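You operate a simulated robot arm through the tools that you are given. There is no shell and no other tool. Be economical: measure what you need, move in short steps, check, and stop when the job is done.

The job below is to be done with a simulated two-armed robot. You get a single attempt, and the scene is never put back.

## Task
Tighten the cradle, then dust, wax and buff the top of the moulding with yellow ends.
Fine: black knob to TIGHT; white pad for dust and wax, blue rag to buff; both go back; stop, tin and mouldings stay put.

It is judged by the outcome, as a careful person would: the job done as asked, and still so three seconds after it is handed in. It fails if anything else is knocked over, pushed out of place, dropped, spilled or broken.

## Robot
Two 7-joint arms with three-finger grippers on one trunk that stands fixed in place. Base frame: the origin is at the foot of the trunk, x ahead of it, y to its left, z up; the work surface is at about z = 0.95. Readings come in m, rad, newtons and seconds.
The left shoulder is at [0.07, 0.146, 1.287], the right one opposite. With the tool pointing down near the work surface each hand reaches from about 0.28 to 0.68 m from the base axis, measured 20 degrees to its own side. Payload 2.2 kg a hand.
The tool frame of a hand sits at the grasp point between the pads (the TCP): z along the fingers, y along the line on which they close. The tips reach 0.028 m beyond it. Largest opening 0.102 m; the body of the gripper starts 0.071 m behind the TCP.
Orientation is told as [roll, pitch, yaw] about the base's x, y, z axes, in that order, counted from this pose: with the fingers straight down and closing along the base's y, the tool's x points along the base's -x, its y along +y and its z along -z.

## Interface
- The arms move only by the tool send_rows. It takes "left_increments", "right_increments" or both (then of equal length, played together; a hand with none holds still); each is a list that holds one entry, the list of rows, each a list of 7 numbers: the turn, a rotation vector about the tool's x, y, z in rad, then the shift along the tool's x, y, z in mm, then the finger opening in mm, from 0 to 102. In form: [[[ax, ay, az, tx, ty, tz, hand], ...]]. A call has 1 to 12 rows; each row shifts and turns the commanded pose from where the row before left it, along the tool's axes as they then stand. Each row takes 0.2 s and may step no farther than 0.05 m and 0.15 rad from the row before; otherwise, or with a gripper value out of range, the whole call is refused. Where a pose cannot be reached the arm comes as near as it can. A force on the tool above 40 N (or 10 N above the force at the start of the call, whichever is more), or a blocked arm, ends the call early, and 0.2 s more pass. Each finger halts on what it meets, pressing with about 32 N; the grip force reading is that of the motor and also rises with nothing between the fingers. The clock runs only during rows and for 0.2 s after the last one: add rows that do not move to give the fingers time. It gives the time, the measured TCP pose, the force on the tool (base axes), the opening and the grip force at its end, in the units of the frame above (readings bear some noise), with the torque about the TCP (base axes, N m) and any sound that the robot's microphone picked up, and new pictures: "pictures" is both (left out), scene, wrist or none (wrist: the cameras of the hands that moved).
- Cameras (640 x 400 px; columns grow to the right, rows downward): "scene" is now at [0.1219, 0.0335, 1.5017]; the picture's right is [0.41, -0.91, 0.00], its down [-0.65, -0.29, -0.71] and it looks along [0.65, 0.29, -0.71] (base axes); focal length 312 px, centre (320, 200). "left" rides on the left gripper at [0.072, 0.038, -0.086] in its tool frame; the picture's right is [-0.46, 0.89, 0.00], its down [-0.60, -0.32, -0.73] and it looks along [-0.65, -0.34, 0.68] (tool axes); focal length 256 px, centre (320, 200). "right" rides on the right gripper at [0.069, 0.044, -0.086] in its tool frame; the picture's right is [-0.53, 0.85, 0.00], its down [-0.58, -0.36, -0.73] and it looks along [-0.62, -0.39, 0.68] (tool axes); focal length 256 px, centre (320, 200). There is no depth. A picture from a camera that has moved, and an enlarged one, comes with that camera's place and axes in the base frame and with its lens.
- raise_lower(by): slides the trunk up (or, below 0, down) by that many m; the arms and the scene camera ride with it, the base frame stays. It gives what a move gives, with no picture.
- head_to(pan, tilt): turns the head with the scene camera to pan (to the left, within 1.501 rad either way) and tilt (down, from -0.506 to 1.204), counted from straight ahead of the robot. It gives what a move gives, and a new picture of the scene camera.
- zoom(camera, box): a new picture of the part [left, top, right, bottom] of that camera's present view, enlarged. The clock stands still meanwhile.
- job_done(): hands the job in; it is judged then, once.

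Work in short steps. Places have to be worked out from the pictures, the camera data and where the tool is seen: move nearer, look again, correct. Check each grasp and each placing, and mend what went wrong. You have 120 turns and 200 pictures in all, those below and enlarged ones among them. Open the grippers and draw the arms clear of the work before you hand the job in, unless the task says otherwise; then end with one line.

The tools are called as a command line: name --argument value ..., lists and objects as JSON in quotes. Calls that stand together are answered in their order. send_rows: Moves the arms, as the interface text tells. Its arguments: {"type":"object","properties":{"left_increments":{"type":"array","items":{"type":"array","items":{"type":"array","items":{"type":"number"}}}},"right_increments":{"type":"array","items":{"type":"array","items":{"type":"array","items":{"type":"number"}}}},"pictures":{"type":"string","enum":["both","scene","wrist","none"]}},"required":[]} The other tools are called the same way: raise_lower (by) slides the trunk up or down; head_to (pan, tilt) turns the head that bears the scene camera; zoom (camera, box) takes an enlarged picture of a part of a camera's view; job_done () hands the job in.

At the start:

```text
time: 0.0
left_ee_pos: [0.2543, 0.3261, 1.2744]
left_tcp_rot: [0.001, 0.0, 0.001]
left_ft_force: [0.0, 0.1, -0.5]
left_torque: [0.03, 0.03, -0.02]
left_grip_width: 0.102
left_grasp_force: 0.1
right_ee_pos: [0.3483, 0.0246, 1.2935]
right_tcp_rot: [0.0, 0.0, 0.0]
right_ft_force: [-0.2, 0.0, -0.7]
right_torque: [-0.02, 0.0, -0.02]
right_grip_width: 0.102
right_grasp_force: 0.0
trunk travel left (down, up): [-0.825, 0.115]
head pan, tilt: [0.417, 0.785]
```

scene: 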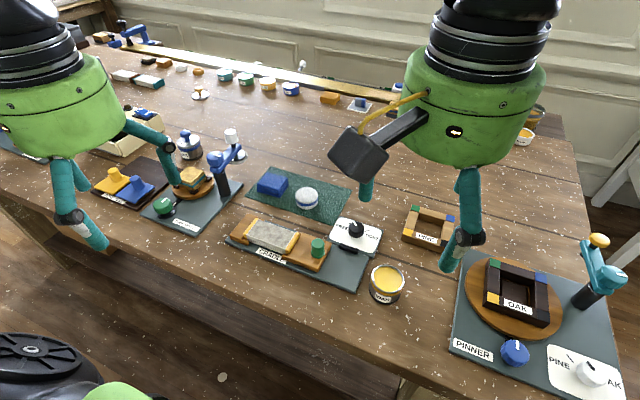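
right: 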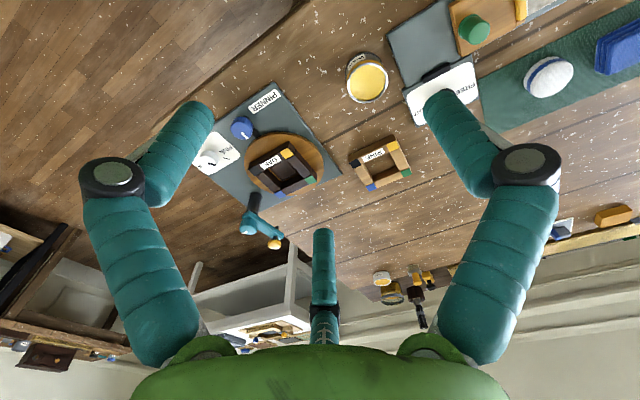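
left: 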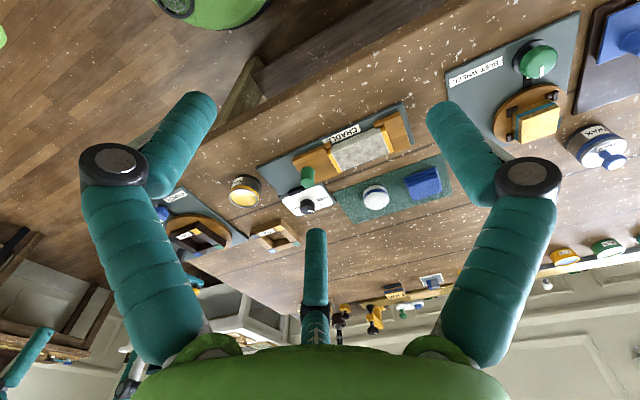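

I start by looking closer at the cradle, pad, rag and tin.

zoom --camera "scene" --box '[220, 150, 420, 310]'

zoom --camera "left" --box '[220, 90, 460, 240]'

```text
2.50 times, centred on (320, 230) of scene
camera zoom: at [0.1219, 0.0335, 1.5017], right [0.41, -0.91, 0.0], down [-0.65, -0.29, -0.71], along [0.65, 0.29, -0.71], focal length 779 px, centre (320, 125)
```

zoom: 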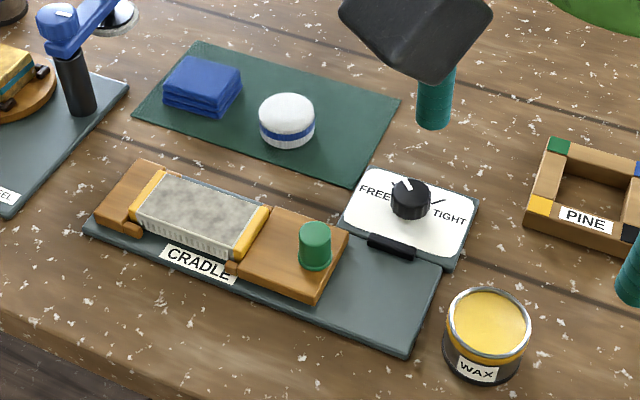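

```text
2.67 times, centred on (340, 165) of left
camera zoom: at [0.1819, 0.3639, 1.36], right [0.46, 0.89, 0.0], down [0.6, -0.32, 0.73], along [0.65, -0.34, -0.68], focal length 683 px, centre (267, 293)
```

zoom: 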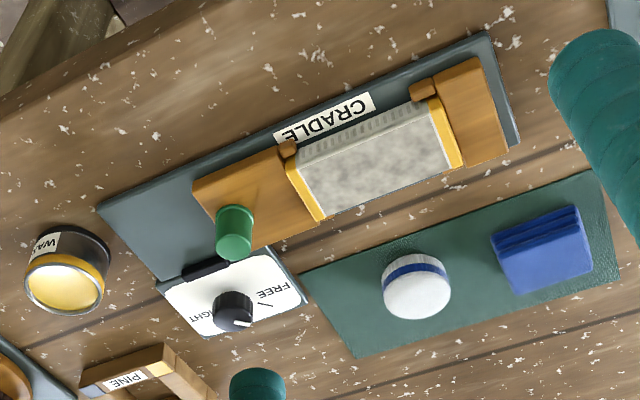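

The moulding with yellow ends sits in the cradle, and the knob points near FREE. I park the right arm farther to the right and bring the left hand closer for a better look.

send_rows --left_increments '[[[0, 0, 0, -12, -7, 12.5, 102], [0, 0, 0, -12, -7, 12.5, 102], [0, 0, 0, -12, -7, 12.5, 102], [0, 0, 0, -12, -7, 12.5, 102], [0, 0, 0, -12, -7, 12.5, 102], [0, 0, 0, -12, -7, 12.5, 102], [0, 0, 0, -12, -7, 12.5, 102], [0, 0, 0, -12, -7, 12.5, 102]]]' --right_increments '[[[0, 0, 0, 0, -34, 0, 102], [0, 0, 0, 0, -34, 0, 102], [0, 0, 0, 0, -34, 0, 102], [0, 0, 0, 0, -34, 0, 102], [0, 0, 0, 0, -34, 0, 102], [0, 0, 0, 0, -34, 0, 102], [0, 0, 0, 0, -34, 0, 102], [0, 0, 0, 0, -34, 0, 102]]]' --pictures "both"

```text
time: 1.8
left_ee_pos: [0.3501, 0.2683, 1.1736]
left_tcp_rot: [0.0, -0.001, 0.0]
left_ft_force: [0.5, 0.3, 0.1]
left_torque: [0.06, 0.01, 0.01]
left_grip_width: 0.102
left_grasp_force: 0.0
right_ee_pos: [0.3481, -0.2506, 1.2919]
right_tcp_rot: [0.003, 0.0, 0.002]
right_ft_force: [-0.5, -0.4, 0.1]
right_torque: [0.02, 0.02, 0.0]
right_grip_width: 0.102
right_grasp_force: 0.0
trunk travel left (down, up): [-0.825, 0.115]
head pan, tilt: [0.417, 0.785]
camera scene: at [0.122, 0.0309, 1.5017], right [0.41, -0.91, 0.0], down [-0.65, -0.29, -0.71], along [0.65, 0.29, -0.71], focal length 312 px, centre (320, 200)
camera right: at [0.2795, -0.207, 1.3786], right [0.53, 0.85, 0.0], down [0.58, -0.37, 0.73], along [0.62, -0.39, -0.68], focal length 256 px, centre (320, 200)
camera left: at [0.2781, 0.3056, 1.2607], right [0.47, 0.89, 0.0], down [0.6, -0.32, 0.73], along [0.65, -0.34, -0.68], focal length 256 px, centre (320, 200)
```

scene: 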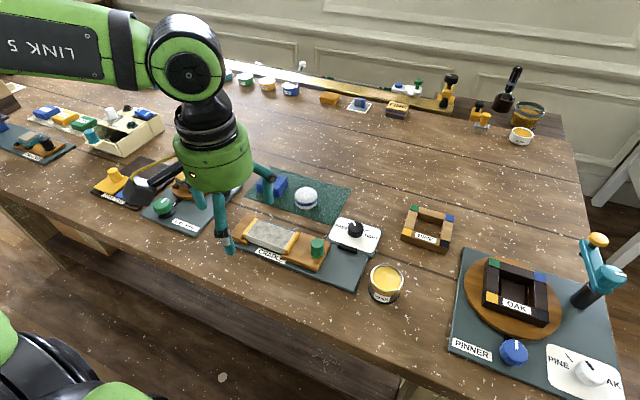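
right: 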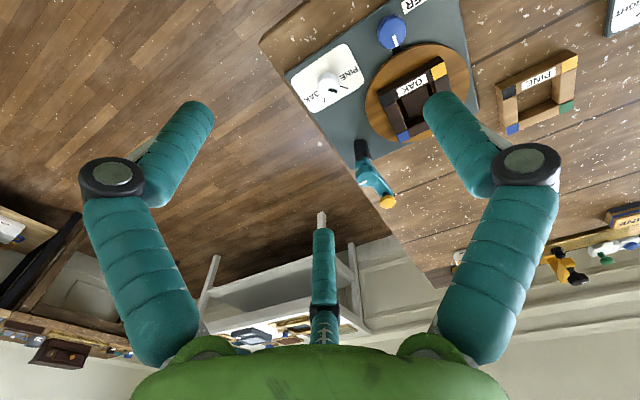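
left: 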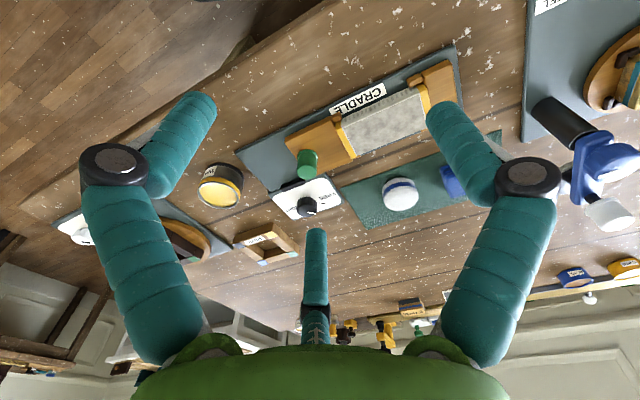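

Zoom in for knob details and the tin.

zoom --camera "left" --box '[180, 140, 372, 260]'

zoom --camera "left" --box '[270, 40, 478, 170]'

zoom --camera "scene" --box '[220, 160, 412, 280]'

```text
3.33 times, centred on (276, 200) of left
camera zoom: at [0.2781, 0.3056, 1.2607], right [0.47, 0.89, 0.0], down [0.6, -0.32, 0.73], along [0.65, -0.34, -0.68], focal length 853 px, centre (467, 200)
```

zoom: 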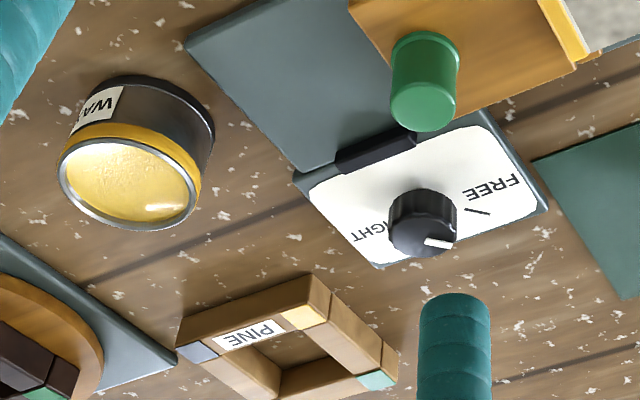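

```text
3.08 times, centred on (374, 105) of left
camera zoom: at [0.2781, 0.3056, 1.2607], right [0.47, 0.89, 0.0], down [0.6, -0.32, 0.73], along [0.65, -0.34, -0.68], focal length 788 px, centre (154, 492)
```

zoom: 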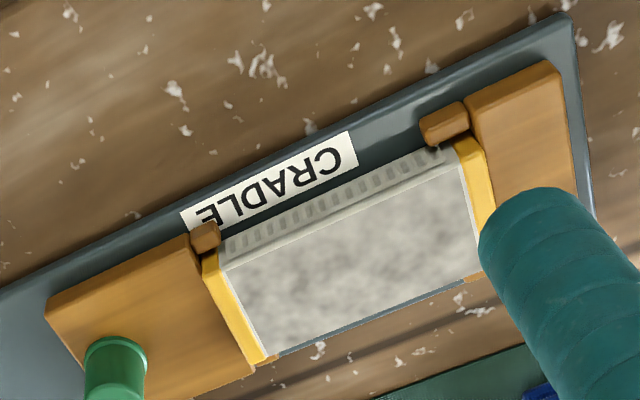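

```text
3.33 times, centred on (316, 220) of scene
camera zoom: at [0.122, 0.0309, 1.5017], right [0.41, -0.91, 0.0], down [-0.65, -0.29, -0.71], along [0.65, 0.29, -0.71], focal length 1038 px, centre (333, 133)
```

zoom: 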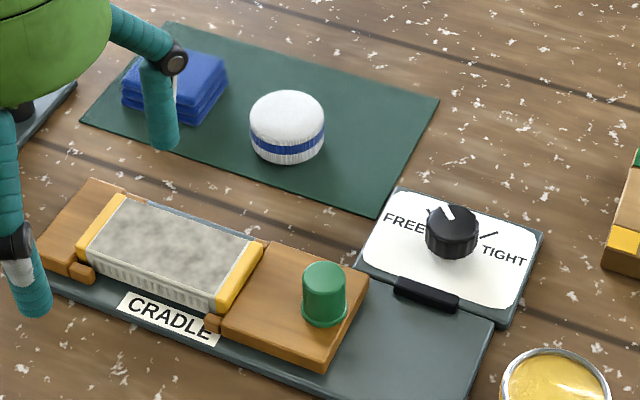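

The knob is at about (0.551, 0.137), top z≈0.989, pointer at +54° (FREE); TIGHT is at about -57°. I bring the left hand above it with a pre-turned yaw.

send_rows --left_increments '[[[0, 0, 0, -33.5, -21.8, 18.9, 64], [0, 0, 0, -33.5, -21.8, 18.9, 64], [0, 0, 0, -33.5, -21.8, 18.9, 64], [0, 0, 0, -33.5, -21.8, 18.9, 64], [0, 0, 0, -33.5, -21.8, 18.9, 64], [0, 0, 0, -33.5, -21.8, 18.9, 64], [0, 0, -0.15, 0, 0, 0, 64], [0, 0, -0.15, 0, 0, 0, 64], [0, 0, -0.15, 0, 0, 0, 64], [0, 0, -0.15, 0, 0, 0, 64], [0, 0, -0.15, 0, 0, 0, 64], [0, 0, -0.15, 0, 0, 0, 64]]]' --pictures "both"

```text
time: 4.4
left_ee_pos: [0.5133, 0.1754, 1.0789]
left_tcp_rot: [-0.002, 0.001, 0.905]
left_ft_force: [-0.2, 0.2, -0.6]
left_torque: [0.02, 0.01, -0.01]
left_grip_width: 0.0642
left_grasp_force: 0.1
left hand out of reach, approached as far as the arm can: row 5, 6
right_ee_pos: [0.3482, -0.247, 1.2934]
right_tcp_rot: [0.002, -0.001, -0.001]
right_ft_force: [-0.5, -0.4, 0.0]
right_torque: [-0.03, 0.01, -0.01]
right_grip_width: 0.102
right_grasp_force: 0.1
trunk travel left (down, up): [-0.825, 0.115]
head pan, tilt: [0.417, 0.785]
camera scene: at [0.1215, 0.0336, 1.5017], right [0.41, -0.91, 0.0], down [-0.65, -0.29, -0.71], along [0.65, 0.29, -0.71], focal length 312 px, centre (320, 200)
camera left: at [0.4373, 0.1414, 1.1659], right [-0.41, 0.91, 0.0], down [0.62, 0.28, 0.73], along [0.67, 0.3, -0.68], focal length 256 px, centre (320, 200)
```

scene: 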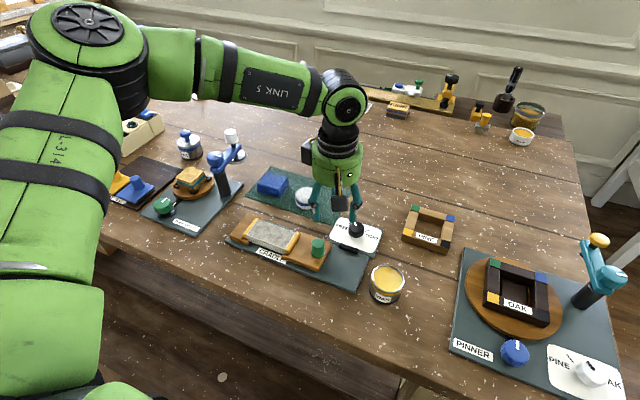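
left: 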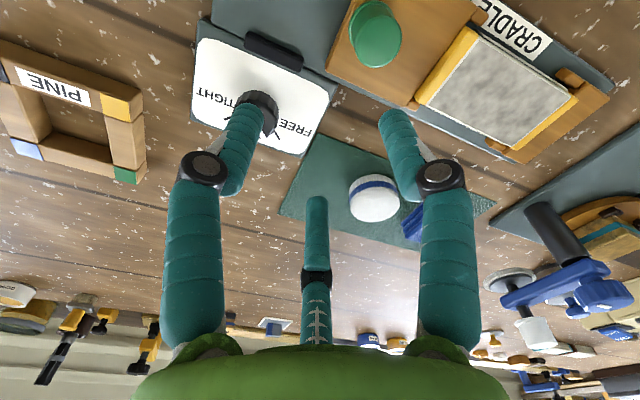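

The hand stopped short by about (38, -38) mm; I try the rest with the new yaw.

send_rows --left_increments '[[[0, 0, 0, 3, -18, 0, 64], [0, 0, 0, 2, -18, 0, 64], [0, 0, 0, 1, -17, 0, 64]]]' --pictures "wrist"

```text
time: 5.2
left_ee_pos: [0.5138, 0.1732, 1.086]
left_tcp_rot: [-0.001, 0.001, 0.901]
left_ft_force: [-0.7, -0.5, 0.3]
left_torque: [-0.07, 0.02, 0.01]
left_grip_width: 0.0639
left_grasp_force: 0.1
left hand out of reach, approached as far as the arm can: row 1, 2, 3
right_ee_pos: [0.3489, -0.2469, 1.2916]
right_tcp_rot: [-0.001, -0.001, 0.0]
right_ft_force: [0.1, 0.4, -0.1]
right_torque: [-0.02, -0.04, 0.01]
right_grip_width: 0.1023
right_grasp_force: 0.1
trunk travel left (down, up): [-0.825, 0.115]
head pan, tilt: [0.417, 0.785]
camera left: at [0.4389, 0.1398, 1.1732], right [-0.4, 0.91, 0.0], down [0.62, 0.28, 0.73], along [0.67, 0.29, -0.68], focal length 256 px, centre (320, 200)
```

left: 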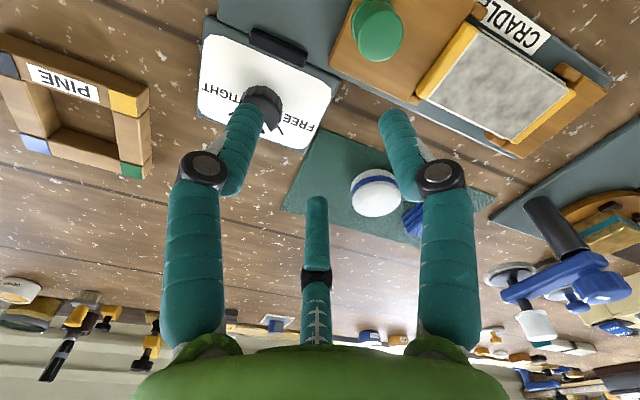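

Reach is limited here, so I test whether a different trunk height helps, raising first because that is safe.

raise_lower --by 0.1

send_rows --left_increments '[[[0, 0, 0, 0, 0, 30, 64], [0, 0, 0, 0, 0, 30, 64], [0, 0, 0, 0, 0, 30, 64], [0, 0, 0, 3, -18, 0, 64], [0, 0, 0, 2, -18, 0, 64], [0, 0, 0, 1, -17, 0, 64]]]' --pictures "none"

```text
time: 6.5
left_ee_pos: [0.5133, 0.1718, 1.1874]
left_tcp_rot: [-0.002, -0.001, 0.901]
left_ft_force: [-1.0, 0.0, -0.5]
left_torque: [-0.01, 0.02, -0.02]
left_grip_width: 0.064
left_grasp_force: 0.1
right_ee_pos: [0.3487, -0.2473, 1.3926]
right_tcp_rot: [0.0, 0.002, 0.0]
right_ft_force: [0.7, 0.1, 0.0]
right_torque: [-0.01, 0.01, 0.01]
right_grip_width: 0.1019
right_grasp_force: 0.0
trunk travel left (down, up): [-0.925, 0.015]
head pan, tilt: [0.417, 0.785]
```

```text
time: 7.9
left_ee_pos: [0.4975, 0.1881, 1.1322]
left_tcp_rot: [-0.005, 0.0, 0.9]
left_ft_force: [0.5, 0.5, 0.3]
left_torque: [0.0, 0.0, -0.04]
left_grip_width: 0.0641
left_grasp_force: 0.0
left hand out of reach, approached as far as the arm can: row 1, 2, 3, 4, 5, 6
right_ee_pos: [0.348, -0.2473, 1.3925]
right_tcp_rot: [-0.002, 0.0, -0.001]
right_ft_force: [-0.3, -0.2, -0.1]
right_torque: [0.0, 0.0, 0.01]
right_grip_width: 0.1018
right_grasp_force: 0.0
trunk travel left (down, up): [-0.925, 0.015]
head pan, tilt: [0.417, 0.785]
```

Higher trunk is worse, so lower is better. I lift the hands, then lower the trunk.

send_rows --left_increments '[[[0, 0, 0, 0, 0, -35, 64], [0, 0, 0, 0, 0, -35, 64], [0, 0, 0, 0, 0, -35, 64]]]' --pictures "none"

raise_lower --by -0.15

send_rows --left_increments '[[[0, 0, 0, 0, 0, -35, 64], [0, 0, 0, 0, 0, -35, 64], [0, 0, 0, 0, 0, -35, 64]]]' --right_increments '[[[0, 0, 0, 0, 0, -30, 102], [0, 0, 0, 0, 0, -30, 102], [0, 0, 0, 0, 0, -30, 102]]]' --pictures "none"

```text
time: 8.7
left_ee_pos: [0.4982, 0.188, 1.2394]
left_tcp_rot: [-0.002, 0.001, 0.898]
left_ft_force: [-0.1, -0.5, -0.4]
left_torque: [-0.04, -0.02, 0.01]
left_grip_width: 0.0641
left_grasp_force: 0.0
right_ee_pos: [0.3486, -0.2482, 1.394]
right_tcp_rot: [0.0, 0.0, 0.001]
right_ft_force: [0.9, 0.7, -0.2]
right_torque: [0.0, -0.02, -0.01]
right_grip_width: 0.102
right_grasp_force: 0.0
trunk travel left (down, up): [-0.925, 0.015]
head pan, tilt: [0.417, 0.785]
```

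```text
time: 10.5
left_ee_pos: [0.4979, 0.1882, 1.0893]
left_tcp_rot: [-0.002, 0.0, 0.902]
left_ft_force: [-0.4, 0.9, 0.4]
left_torque: [-0.01, 0.01, -0.01]
left_grip_width: 0.0638
left_grasp_force: 0.0
right_ee_pos: [0.3478, -0.2482, 1.2427]
right_tcp_rot: [0.0, 0.0, -0.002]
right_ft_force: [0.5, -0.1, 0.0]
right_torque: [0.0, -0.01, 0.02]
right_grip_width: 0.1019
right_grasp_force: 0.0
trunk travel left (down, up): [-0.775, 0.165]
head pan, tilt: [0.417, 0.785]
```

```text
time: 11.3
left_ee_pos: [0.497, 0.1899, 1.1949]
left_tcp_rot: [-0.002, -0.001, 0.901]
left_ft_force: [-0.2, -0.4, 0.2]
left_torque: [-0.01, 0.02, -0.01]
left_grip_width: 0.0638
left_grasp_force: 0.1
right_ee_pos: [0.3468, -0.2472, 1.3335]
right_tcp_rot: [0.0, 0.001, 0.0]
right_ft_force: [-0.1, 0.0, 0.0]
right_torque: [-0.02, -0.03, -0.01]
right_grip_width: 0.1021
right_grasp_force: 0.0
trunk travel left (down, up): [-0.775, 0.165]
head pan, tilt: [0.417, 0.785]
```

raise_lower --by -0.1

send_rows --left_increments '[[[0, 0, 0, 2, -19, 0, 64], [0, 0, 0, 2, -19, 0, 64], [0, 0, 0, 2, -19, 0, 64], [0, 0, 0, 2, -18, 0, 64]]]' --pictures "both"

```text
time: 12.6
left_ee_pos: [0.4989, 0.1881, 1.0936]
left_tcp_rot: [-0.001, 0.0, 0.901]
left_ft_force: [1.0, -0.2, 1.2]
left_torque: [-0.07, 0.01, 0.0]
left_grip_width: 0.0636
left_grasp_force: 0.1
right_ee_pos: [0.3483, -0.2501, 1.2332]
right_tcp_rot: [-0.001, -0.002, 0.001]
right_ft_force: [0.4, 0.5, -0.3]
right_torque: [0.0, -0.01, -0.02]
right_grip_width: 0.1019
right_grasp_force: 0.1
trunk travel left (down, up): [-0.675, 0.265]
head pan, tilt: [0.417, 0.785]
```

```text
time: 13.6
left_ee_pos: [0.518, 0.1684, 1.0904]
left_tcp_rot: [-0.004, 0.0, 0.901]
left_ft_force: [0.5, -0.5, -0.5]
left_torque: [0.01, 0.01, -0.05]
left_grip_width: 0.0637
left_grasp_force: 0.1
left hand out of reach, approached as far as the arm can: row 2, 3, 4
right_ee_pos: [0.3488, -0.2477, 1.2331]
right_tcp_rot: [0.001, 0.001, -0.002]
right_ft_force: [0.0, -0.2, -0.4]
right_torque: [-0.01, 0.02, 0.0]
right_grip_width: 0.102
right_grasp_force: 0.2
trunk travel left (down, up): [-0.675, 0.265]
head pan, tilt: [0.417, 0.785]
camera scene: at [0.1229, 0.0335, 1.3515], right [0.41, -0.91, 0.0], down [-0.65, -0.29, -0.71], along [0.65, 0.29, -0.71], focal length 312 px, centre (320, 200)
camera left: at [0.4433, 0.1362, 1.1769], right [-0.41, 0.91, 0.0], down [0.62, 0.28, 0.73], along [0.67, 0.29, -0.68], focal length 256 px, centre (320, 200)
```

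scene: 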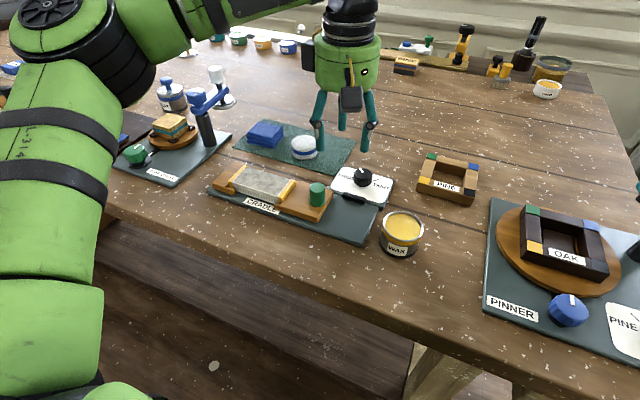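
left: 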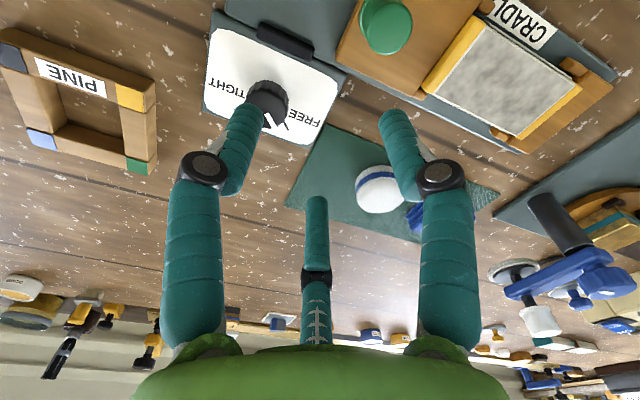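

send_rows --left_increments '[[[0, 0, 0, -18.5, -23.6, 0, 64]]]' --pictures "none"

send_rows --left_increments '[[[0, 0, 0, 23.6, -18.5, 0, 64]]]' --pictures "none"

```text
time: 14.0
left_ee_pos: [0.5313, 0.1828, 1.0865]
left_tcp_rot: [-0.003, 0.001, 0.899]
left_ft_force: [-0.2, 0.1, 0.5]
left_torque: [0.02, 0.0, -0.02]
left_grip_width: 0.064
left_grasp_force: 0.1
left hand out of reach, approached as far as the arm can: row 1
right_ee_pos: [0.3493, -0.2483, 1.2333]
right_tcp_rot: [-0.001, -0.001, 0.001]
right_ft_force: [0.7, -0.1, 0.0]
right_torque: [-0.01, 0.0, -0.01]
right_grip_width: 0.102
right_grasp_force: 0.1
trunk travel left (down, up): [-0.675, 0.265]
head pan, tilt: [0.417, 0.785]
```

```text
time: 14.4
left_ee_pos: [0.5155, 0.1643, 1.0829]
left_tcp_rot: [-0.005, 0.001, 0.9]
left_ft_force: [0.4, 0.2, -0.2]
left_torque: [0.05, 0.01, -0.01]
left_grip_width: 0.0639
left_grasp_force: 0.1
left hand out of reach, approached as far as the arm can: row 1
right_ee_pos: [0.3483, -0.2501, 1.2324]
right_tcp_rot: [0.002, -0.001, 0.001]
right_ft_force: [0.4, -1.2, -0.3]
right_torque: [-0.02, -0.04, 0.0]
right_grip_width: 0.1021
right_grasp_force: 0.1
trunk travel left (down, up): [-0.675, 0.265]
head pan, tilt: [0.417, 0.785]
```

The hand slides along a boundary running diagonally. I probe farther out to the left, then inward, to learn the shape of the reach.

send_rows --left_increments '[[[0, 0, 0, -34, 0, -5, 64], [0, 0, 0, -34, 0, -5, 64], [0, 0, 0, -34, 0, 0, 64], [0, 0, 0, -34, 0, 0, 64]]]' --pictures "none"

send_rows --left_increments '[[[0, 0, 0, 23.6, -18.5, 0, 64], [0, 0, 0, 23.6, -18.5, 0, 64], [0, 0, 0, 23.6, -18.5, 0, 64]]]' --pictures "scene"

```text
time: 15.4
left_ee_pos: [0.5809, 0.2808, 1.0868]
left_tcp_rot: [-0.005, 0.0, 0.9]
left_ft_force: [0.1, 0.8, -0.1]
left_torque: [0.01, 0.0, -0.01]
left_grip_width: 0.064
left_grasp_force: 0.1
left hand out of reach, approached as far as the arm can: row 2, 3, 4
right_ee_pos: [0.349, -0.2465, 1.2334]
right_tcp_rot: [-0.001, 0.0, -0.002]
right_ft_force: [0.1, -0.2, -0.3]
right_torque: [-0.02, 0.01, 0.04]
right_grip_width: 0.1021
right_grasp_force: 0.0
trunk travel left (down, up): [-0.675, 0.265]
head pan, tilt: [0.417, 0.785]
```

```text
time: 16.2
left_ee_pos: [0.5493, 0.2069, 1.0802]
left_tcp_rot: [-0.005, -0.001, 0.9]
left_ft_force: [-0.4, 0.7, -0.5]
left_torque: [0.0, 0.0, 0.01]
left_grip_width: 0.0643
left_grasp_force: 0.0
left hand out of reach, approached as far as the arm can: row 1, 2, 3
right_ee_pos: [0.3481, -0.2484, 1.2329]
right_tcp_rot: [0.002, -0.001, -0.001]
right_ft_force: [0.1, -0.6, 0.0]
right_torque: [0.03, -0.02, 0.03]
right_grip_width: 0.1019
right_grasp_force: 0.1
trunk travel left (down, up): [-0.675, 0.265]
head pan, tilt: [0.417, 0.785]
camera scene: at [0.1215, 0.0329, 1.3517], right [0.41, -0.91, 0.0], down [-0.65, -0.29, -0.71], along [0.65, 0.29, -0.71], focal length 312 px, centre (320, 200)
```

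scene: 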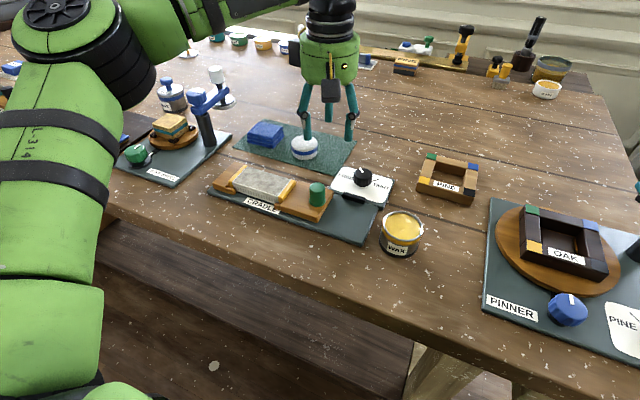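

The boundary is a circle around a seemingly fixed elbow. I retract the hand inward, then re-extend, to get the elbow to swing in.

send_rows --left_increments '[[[0, 0, 0, 38.2, 20.6, -4, 64], [0, 0, 0, 38.2, 20.6, -4, 64], [0, 0, 0, 38.2, 20.6, 0, 64], [0, 0, 0, 38.2, 20.6, 0, 64], [0, 0, 0, 38.2, 20.6, 0, 64]]]' --pictures "scene"

```text
time: 17.4
left_ee_pos: [0.3479, 0.1201, 1.0888]
left_tcp_rot: [-0.004, 0.001, 0.9]
left_ft_force: [-0.5, -0.3, -0.1]
left_torque: [0.0, -0.02, 0.01]
left_grip_width: 0.0641
left_grasp_force: 0.1
right_ee_pos: [0.3466, -0.2493, 1.2329]
right_tcp_rot: [0.001, 0.0, -0.001]
right_ft_force: [0.1, -0.2, 0.0]
right_torque: [0.0, 0.02, 0.01]
right_grip_width: 0.1022
right_grasp_force: 0.0
trunk travel left (down, up): [-0.675, 0.265]
head pan, tilt: [0.417, 0.785]
camera scene: at [0.1207, 0.033, 1.3518], right [0.41, -0.91, 0.0], down [-0.65, -0.29, -0.71], along [0.65, 0.29, -0.71], focal length 312 px, centre (320, 200)
```

scene: 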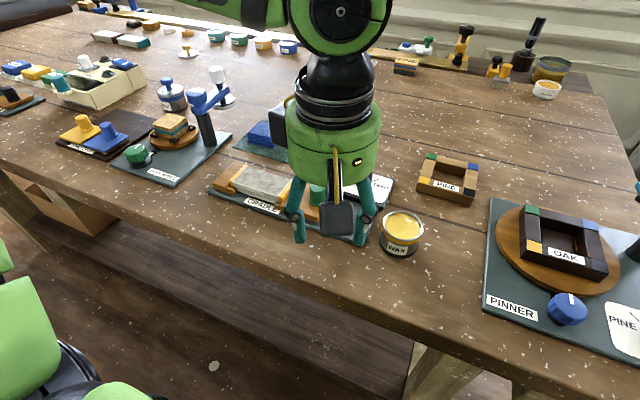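

send_rows --left_increments '[[[0, 0, 0, -27.8, -29.8, 0, 64], [0, 0, 0, -27.8, -29.8, 0, 64], [0, 0, 0, -27.8, -29.8, 0, 64], [0, 0, 0, -27.8, -29.8, 0, 64], [0, 0, 0, -27.8, -29.8, 0, 64]]]' --pictures "scene"

```text
time: 18.6
left_ee_pos: [0.5202, 0.1695, 1.0793]
left_tcp_rot: [-0.005, -0.001, 0.901]
left_ft_force: [0.2, -0.3, 0.4]
left_torque: [-0.02, 0.01, 0.01]
left_grip_width: 0.064
left_grasp_force: 0.0
left hand out of reach, approached as far as the arm can: row 4, 5
right_ee_pos: [0.3482, -0.2473, 1.2329]
right_tcp_rot: [0.001, 0.001, 0.0]
right_ft_force: [-0.6, 0.5, -0.4]
right_torque: [-0.03, 0.01, -0.01]
right_grip_width: 0.1019
right_grasp_force: 0.0
trunk travel left (down, up): [-0.675, 0.265]
head pan, tilt: [0.417, 0.785]
camera scene: at [0.1216, 0.0339, 1.3517], right [0.41, -0.91, 0.0], down [-0.65, -0.29, -0.71], along [0.65, 0.29, -0.71], focal length 312 px, centre (320, 200)
```

scene: 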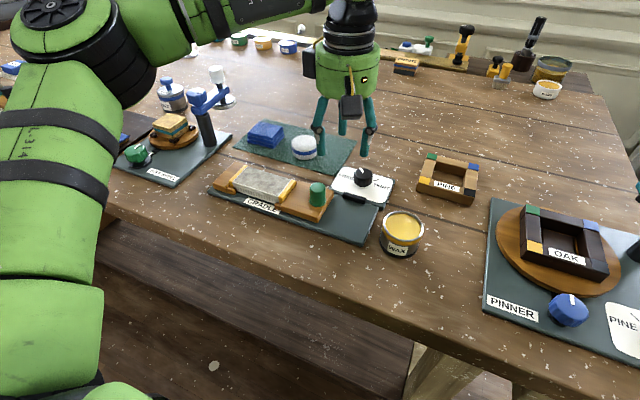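

The shoulder limits how far the elbow comes in, so I will tilt the hand forward (about its closing axis) by 0.3 rad to gain reach. First back off slightly, set yaw to about -0.2, and tilt.

send_rows --left_increments '[[[0, 0, 0, 0, 25, -12, 64], [0, 0, 0, 0, 24, -12, 64], [0, 0, 0.1375, 0, 0, 0, 64], [0, 0, 0.1375, 0, 0, 0, 64], [0, 0, 0.1375, 0, 0, 0, 64], [0, 0, 0.1375, 0, 0, 0, 64], [0, 0, 0.1375, 0, 0, 0, 64], [0, 0, 0.1375, 0, 0, 0, 64], [0, 0, 0.1375, 0, 0, 0, 64], [0, 0, 0.1375, 0, 0, 0, 64], [0, -0.15, 0, 0, 0, 0, 64], [0, -0.15, 0, 0, 0, 0, 64]]]' --pictures "none"

```text
time: 21.2
left_ee_pos: [0.4816, 0.1991, 1.1024]
left_tcp_rot: [-0.002, -0.306, -0.202]
left_ft_force: [-0.2, 0.0, 0.6]
left_torque: [0.02, 0.01, 0.0]
left_grip_width: 0.064
left_grasp_force: 0.0
right_ee_pos: [0.347, -0.2481, 1.2342]
right_tcp_rot: [0.001, -0.002, 0.001]
right_ft_force: [0.2, 0.7, 0.1]
right_torque: [-0.04, 0.0, -0.01]
right_grip_width: 0.1019
right_grasp_force: 0.0
trunk travel left (down, up): [-0.675, 0.265]
head pan, tilt: [0.417, 0.785]
```

send_rows --left_increments '[[[0, 0, 0, -19.5, -15.7, 27.1, 64], [0, 0, 0, -19.5, -15.7, 27.1, 64], [0, 0, 0, -19.5, -15.7, 27.1, 64]]]' --pictures "both"

```text
time: 22.0
left_ee_pos: [0.5544, 0.1391, 1.0404]
left_tcp_rot: [-0.003, -0.3, -0.2]
left_ft_force: [0.1, 0.4, -0.3]
left_torque: [0.0, 0.03, 0.01]
left_grip_width: 0.0639
left_grasp_force: 0.1
right_ee_pos: [0.3507, -0.2476, 1.2317]
right_tcp_rot: [-0.002, 0.001, 0.002]
right_ft_force: [0.8, 0.9, -0.6]
right_torque: [-0.02, 0.06, 0.0]
right_grip_width: 0.1021
right_grasp_force: 0.1
trunk travel left (down, up): [-0.675, 0.265]
head pan, tilt: [0.417, 0.785]
camera scene: at [0.1246, 0.0341, 1.3514], right [0.41, -0.91, 0.0], down [-0.65, -0.29, -0.71], along [0.64, 0.29, -0.71], focal length 312 px, centre (320, 200)
camera left: at [0.4699, 0.1944, 1.1028], right [0.61, 0.78, 0.14], down [0.29, -0.38, 0.88], along [0.74, -0.5, -0.46], focal length 256 px, centre (320, 200)
```

scene: 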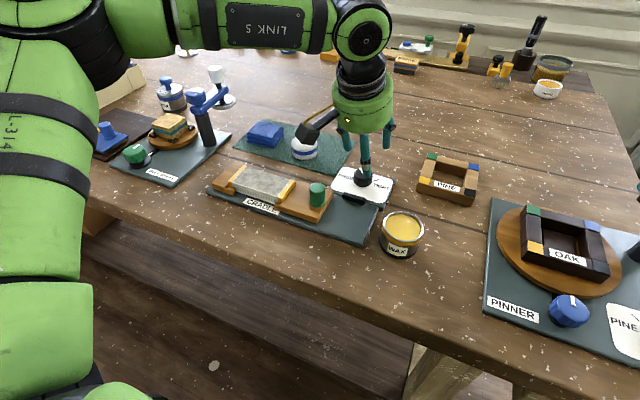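
left: 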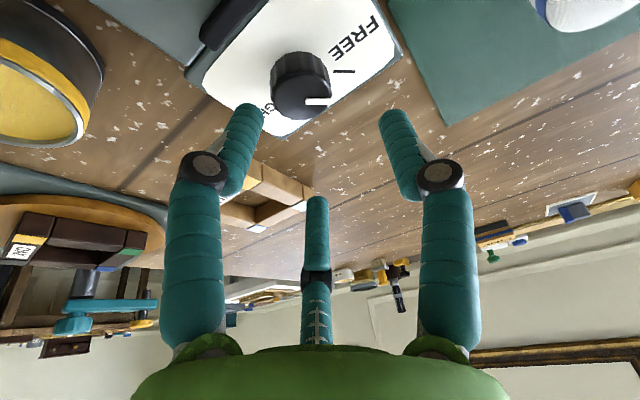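

The hand reached over the knob. The pictures show three fingers closing around the axis, so I check alignment closely.

zoom --camera "left" --box '[190, 0, 430, 150]'

zoom --camera "scene" --box '[292, 110, 436, 200]'

```text
2.67 times, centred on (310, 75) of left
camera zoom: at [0.4699, 0.1944, 1.1028], right [0.61, 0.78, 0.14], down [0.29, -0.38, 0.88], along [0.74, -0.5, -0.46], focal length 683 px, centre (347, 533)
```

zoom: 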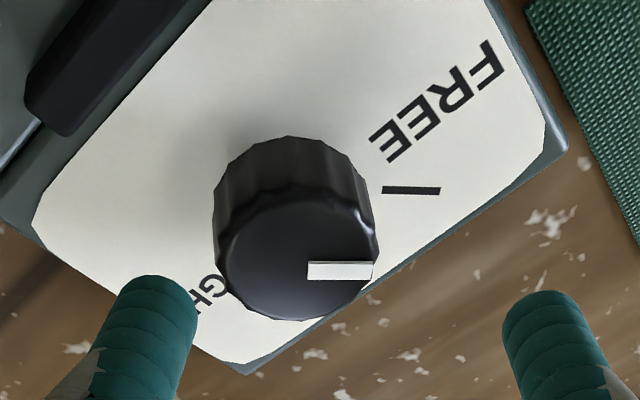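

```text
4.44 times, centred on (364, 155) of scene
camera zoom: at [0.1246, 0.0341, 1.3514], right [0.41, -0.91, 0.0], down [-0.65, -0.29, -0.71], along [0.64, 0.29, -0.71], focal length 1385 px, centre (124, 400)
```

zoom: 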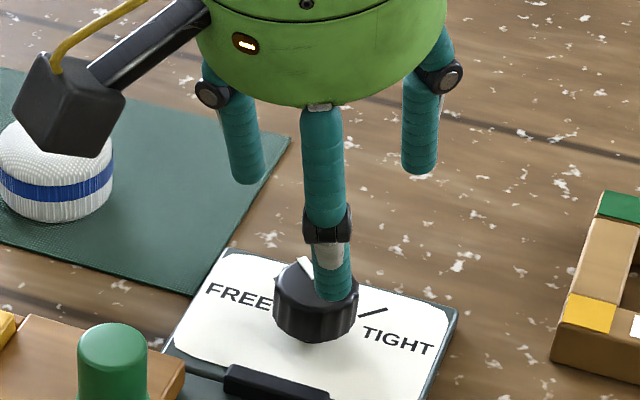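

Knob confirmed at (0.550, 0.137), top 0.985, plate ≈0.969, diameter 34 mm. I reduce the tilt to ~0.15 rad pointing along -42° and pre-turn the hand about its own axis.

send_rows --left_increments '[[[0.038, 0.085, 0, 0, 0, 0, 52], [0.038, 0.085, 0, 0, 0, 0, 52], [0, 0, -0.136, 0, 0, 0, 52], [0, 0, -0.136, 0, 0, 0, 52], [0, 0, -0.136, 0, 0, 0, 52], [0, 0, -0.136, 0, 0, 0, 52], [0, 0, -0.136, 0, 0, 0, 52], [0, 0, -0.136, 0, 0, 0, 52], [0, 0, -0.136, 0, 0, 0, 52]]]' --pictures "both"

```text
time: 24.0
left_ee_pos: [0.5457, 0.143, 1.0422]
left_tcp_rot: [-0.151, -0.017, 0.743]
left_ft_force: [-0.4, -0.2, -0.3]
left_torque: [0.04, -0.02, -0.01]
left_grip_width: 0.0521
left_grasp_force: 0.1
left hand out of reach, approached as far as the arm can: row 2
right_ee_pos: [0.3476, -0.248, 1.2319]
right_tcp_rot: [0.0, 0.0, -0.002]
right_ft_force: [-0.3, 0.3, -0.2]
right_torque: [0.0, -0.01, -0.01]
right_grip_width: 0.1019
right_grasp_force: 0.1
trunk travel left (down, up): [-0.675, 0.265]
head pan, tilt: [0.417, 0.785]
camera scene: at [0.1218, 0.0335, 1.3517], right [0.41, -0.91, 0.0], down [-0.65, -0.29, -0.71], along [0.65, 0.29, -0.71], focal length 312 px, centre (320, 200)
camera left: at [0.4576, 0.1303, 1.1214], right [-0.25, 0.96, -0.13], down [0.57, 0.25, 0.78], along [0.78, 0.12, -0.61], focal length 256 px, centre (320, 200)
```

scene: 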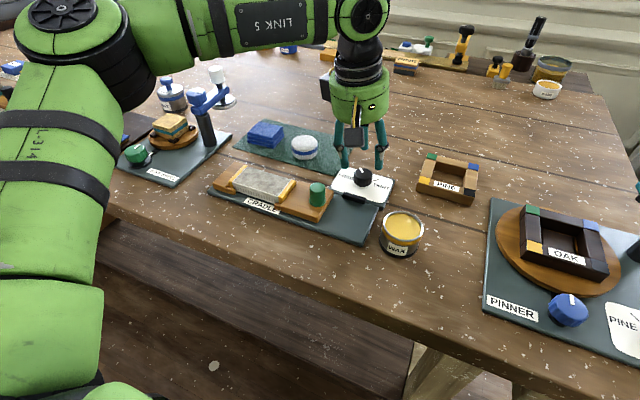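
left: 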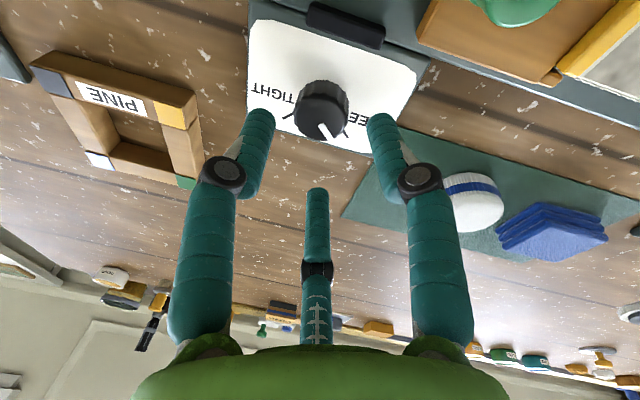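

Nearly centred, about 7 mm short. I go down with small correction and see whether it reaches.

send_rows --left_increments '[[[0, 0, 0, 0.5, -1.5, 14, 50], [0, 0, 0, 0.5, 0, 12, 50]]]' --pictures "both"

zoom --camera "left" --box '[220, 20, 428, 150]'

```text
time: 24.6
left_ee_pos: [0.5452, 0.1417, 1.0168]
left_tcp_rot: [-0.153, -0.014, 0.741]
left_ft_force: [-0.1, -0.4, 0.3]
left_torque: [-0.05, -0.01, -0.03]
left_grip_width: 0.05
left_grasp_force: 0.0
left hand out of reach, approached as far as the arm can: row 1
right_ee_pos: [0.348, -0.2478, 1.2325]
right_tcp_rot: [0.0, -0.001, 0.0]
right_ft_force: [-0.1, -0.2, 0.3]
right_torque: [0.0, 0.01, 0.0]
right_grip_width: 0.1023
right_grasp_force: 0.2
trunk travel left (down, up): [-0.675, 0.265]
head pan, tilt: [0.417, 0.785]
camera scene: at [0.122, 0.0336, 1.3517], right [0.41, -0.91, 0.0], down [-0.65, -0.29, -0.71], along [0.65, 0.29, -0.71], focal length 312 px, centre (320, 200)
camera left: at [0.4575, 0.1295, 1.0958], right [-0.25, 0.96, -0.13], down [0.57, 0.25, 0.78], along [0.78, 0.12, -0.61], focal length 256 px, centre (320, 200)
```

scene: 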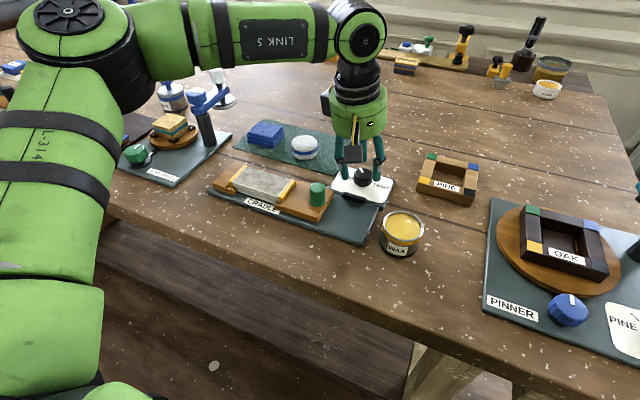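
left: 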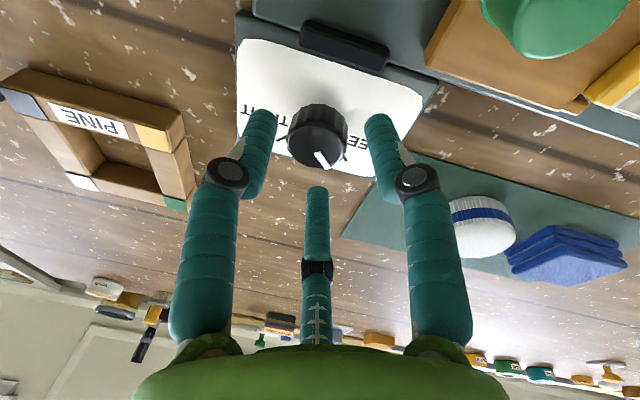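

```text
3.08 times, centred on (324, 85) of left
camera zoom: at [0.4575, 0.1295, 1.0958], right [-0.25, 0.96, -0.13], down [0.57, 0.25, 0.78], along [0.78, 0.12, -0.61], focal length 788 px, centre (308, 554)
```

zoom: 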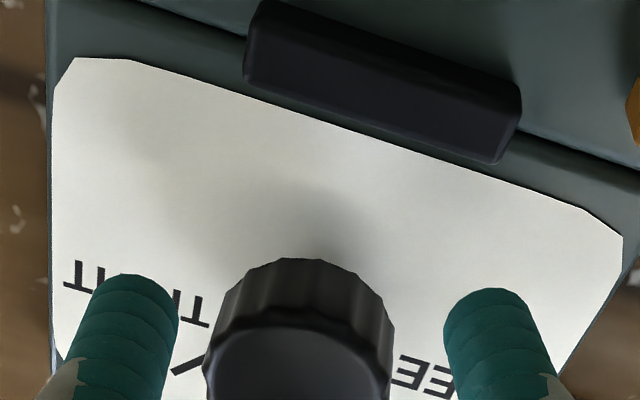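

The tool axis passes through the knob's centre. I go down 12 mm along the axis and close.

send_rows --left_increments '[[[0, 0, 0, 0, 0, 12, 50], [0, 0, 0, 0, 0, 0, 50], [0, 0, 0, 0, 0, 0, 20], [0, 0, 0, 0, 0, 0, 20]]]' --pictures "both"

zoom --camera "scene" --box '[292, 120, 436, 210]'

```text
time: 25.6
left_ee_pos: [0.5476, 0.1419, 1.0057]
left_tcp_rot: [-0.154, -0.014, 0.743]
left_ft_force: [6.3, 2.5, 3.4]
left_torque: [-0.07, -0.33, 0.04]
left_grip_width: 0.0368
left_grasp_force: 12.5
left hand out of reach, approached as far as the arm can: row 1
right_ee_pos: [0.3492, -0.2474, 1.2317]
right_tcp_rot: [0.001, 0.004, -0.001]
right_ft_force: [-0.2, 1.0, -0.2]
right_torque: [0.02, -0.01, 0.0]
right_grip_width: 0.1019
right_grasp_force: 0.1
trunk travel left (down, up): [-0.675, 0.265]
head pan, tilt: [0.417, 0.785]
camera scene: at [0.123, 0.0339, 1.3516], right [0.41, -0.91, 0.0], down [-0.65, -0.29, -0.71], along [0.65, 0.29, -0.71], focal length 312 px, centre (320, 200)
camera left: at [0.4587, 0.1305, 1.0841], right [-0.25, 0.96, -0.13], down [0.57, 0.25, 0.78], along [0.78, 0.12, -0.61], focal length 256 px, centre (320, 200)
```

scene: 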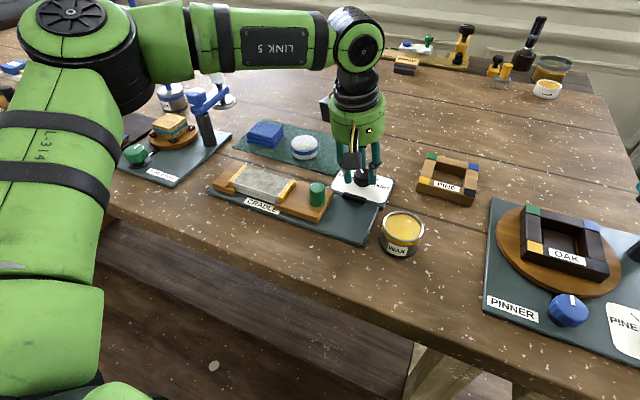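
left: 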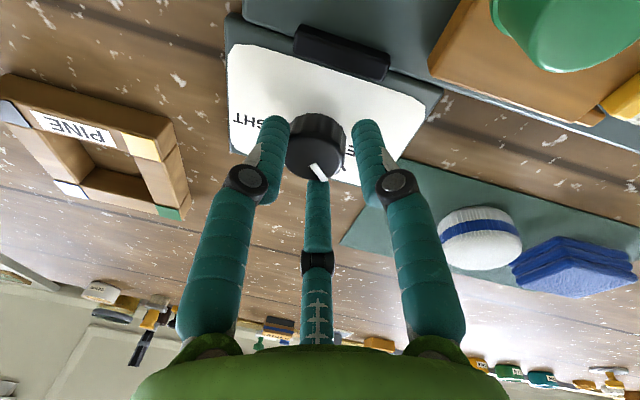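

```text
4.44 times, centred on (364, 165) of scene
camera zoom: at [0.123, 0.0339, 1.3516], right [0.41, -0.91, 0.0], down [-0.65, -0.29, -0.71], along [0.65, 0.29, -0.71], focal length 1385 px, centre (124, 356)
```

zoom: 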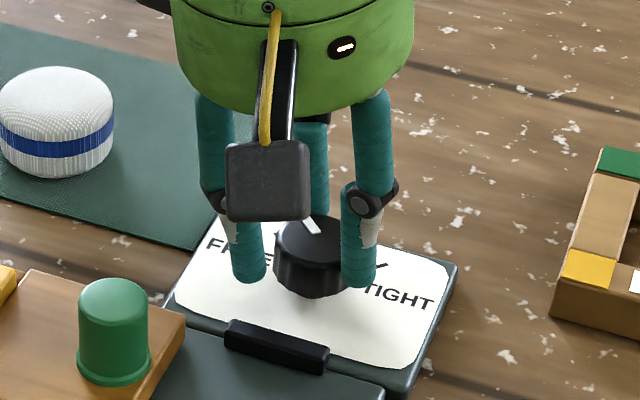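

The grip holds at 36.8 mm on the knob. I turn clockwise a bit and check.

send_rows --left_increments '[[[0, 0, 0, 0, 0, 0, 10], [0, 0, 0.12, 0, 0, 0, 10], [0, 0, 0.12, 0, 0, 0, 10], [0, 0, 0.12, 0, 0, 0, 10], [0, 0, 0.12, 0, 0, 0, 10]]]' --pictures "wrist"

zoom --camera "scene" --box '[292, 120, 436, 210]'

```text
time: 26.8
left_ee_pos: [0.5498, 0.1439, 1.005]
left_tcp_rot: [-0.128, -0.086, 0.264]
left_ft_force: [19.4, 2.7, 7.7]
left_torque: [-0.44, -0.31, 0.12]
left_grip_width: 0.0367
left_grasp_force: 20.4
right_ee_pos: [0.3526, -0.2475, 1.2325]
right_tcp_rot: [0.0, 0.005, 0.001]
right_ft_force: [-0.8, -0.2, 0.6]
right_torque: [-0.01, 0.0, 0.0]
right_grip_width: 0.1018
right_grasp_force: 0.0
trunk travel left (down, up): [-0.675, 0.265]
head pan, tilt: [0.417, 0.785]
camera left: at [0.4605, 0.1692, 1.0793], right [0.23, 0.97, -0.07], down [0.58, -0.07, 0.81], along [0.79, -0.23, -0.58], focal length 256 px, centre (320, 200)
```

left: 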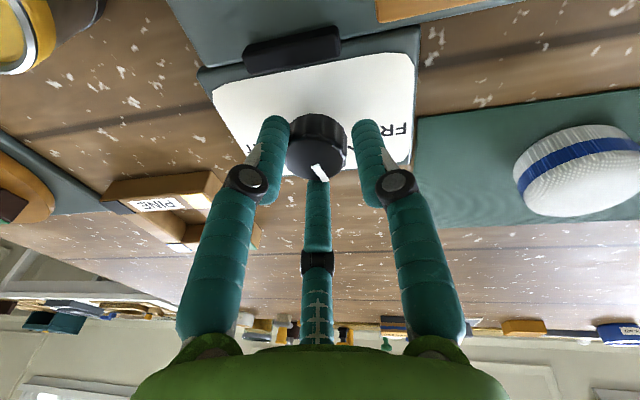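

```text
4.44 times, centred on (364, 165) of scene
camera zoom: at [0.1258, 0.0339, 1.3513], right [0.41, -0.91, 0.0], down [-0.65, -0.29, -0.71], along [0.64, 0.29, -0.71], focal length 1385 px, centre (124, 356)
```

zoom: 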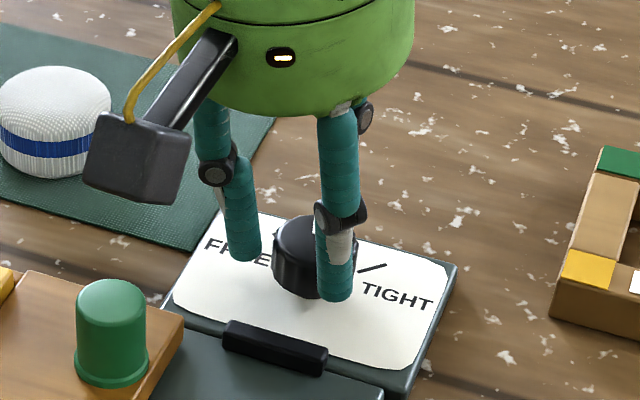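

The knob turns with the hand. Continuing, with a slight forward shift to relieve the side force.

send_rows --left_increments '[[[0, 0, 0.1, -1.5, 0, 0, 10], [0, 0, 0.12, -1, 0, 0, 10], [0, 0, 0.12, -0.5, 0, 0, 10], [0, 0, 0.12, 0, 0, 0, 10]]]' --pictures "wrist"

```text
time: 27.8
left_ee_pos: [0.5502, 0.1382, 1.0037]
left_tcp_rot: [-0.082, -0.135, -0.2]
left_ft_force: [17.1, -11.2, 4.4]
left_torque: [-1.08, 0.35, 0.03]
left_grip_width: 0.0333
left_grasp_force: 45.0
right_ee_pos: [0.3516, -0.2492, 1.232]
right_tcp_rot: [0.003, 0.004, 0.001]
right_ft_force: [-0.3, -0.2, 0.5]
right_torque: [0.0, 0.03, -0.03]
right_grip_width: 0.102
right_grasp_force: 0.1
trunk travel left (down, up): [-0.675, 0.265]
head pan, tilt: [0.417, 0.785]
camera left: at [0.4782, 0.1999, 1.0774], right [0.64, 0.77, -0.01], down [0.44, -0.35, 0.83], along [0.64, -0.53, -0.56], focal length 256 px, centre (320, 200)
```

left: 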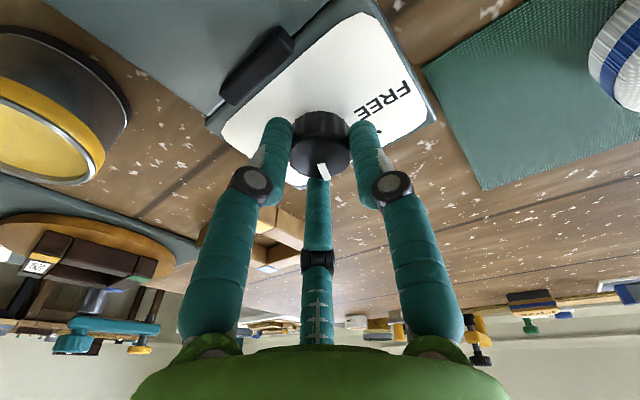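

Turned about half way; continuing.

send_rows --left_increments '[[[0, 0, 0.12, 0, 0, 0, 10], [0, 0, 0.12, 0, 0, 0, 10], [0, 0, 0.12, 0, 0, 0, 10], [0, 0, 0.12, 0, 0, 0, 10]]]' --pictures "wrist"

zoom --camera "scene" --box '[292, 120, 436, 210]'

```text
time: 28.8
left_ee_pos: [0.55, 0.139, 1.0045]
left_tcp_rot: [-0.009, -0.156, -0.681]
left_ft_force: [12.1, -18.3, 0.9]
left_torque: [-0.4, 0.03, 0.93]
left_grip_width: 0.0337
left_grasp_force: 45.1
right_ee_pos: [0.3509, -0.252, 1.2305]
right_tcp_rot: [0.004, 0.002, 0.002]
right_ft_force: [0.0, -1.0, -0.4]
right_torque: [-0.02, 0.02, 0.04]
right_grip_width: 0.1023
right_grasp_force: 0.1
trunk travel left (down, up): [-0.675, 0.265]
head pan, tilt: [0.417, 0.785]
camera left: at [0.5086, 0.2226, 1.0789], right [0.92, 0.4, 0.06], down [0.18, -0.55, 0.82], along [0.36, -0.74, -0.57], focal length 256 px, centre (320, 200)
```

left: 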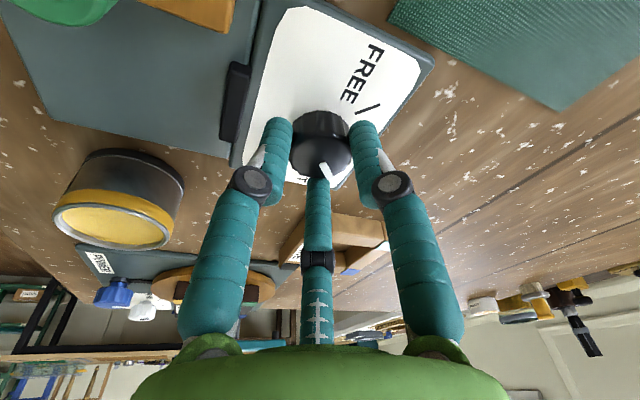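

```text
4.44 times, centred on (364, 165) of scene
camera zoom: at [0.1249, 0.0289, 1.3514], right [0.41, -0.91, 0.0], down [-0.65, -0.28, -0.71], along [0.64, 0.29, -0.71], focal length 1385 px, centre (124, 356)
```

zoom: 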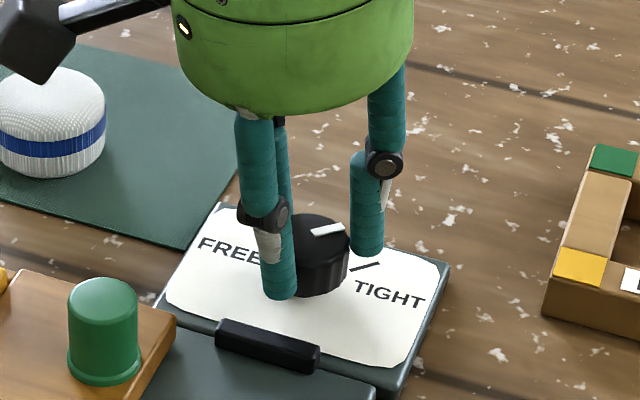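

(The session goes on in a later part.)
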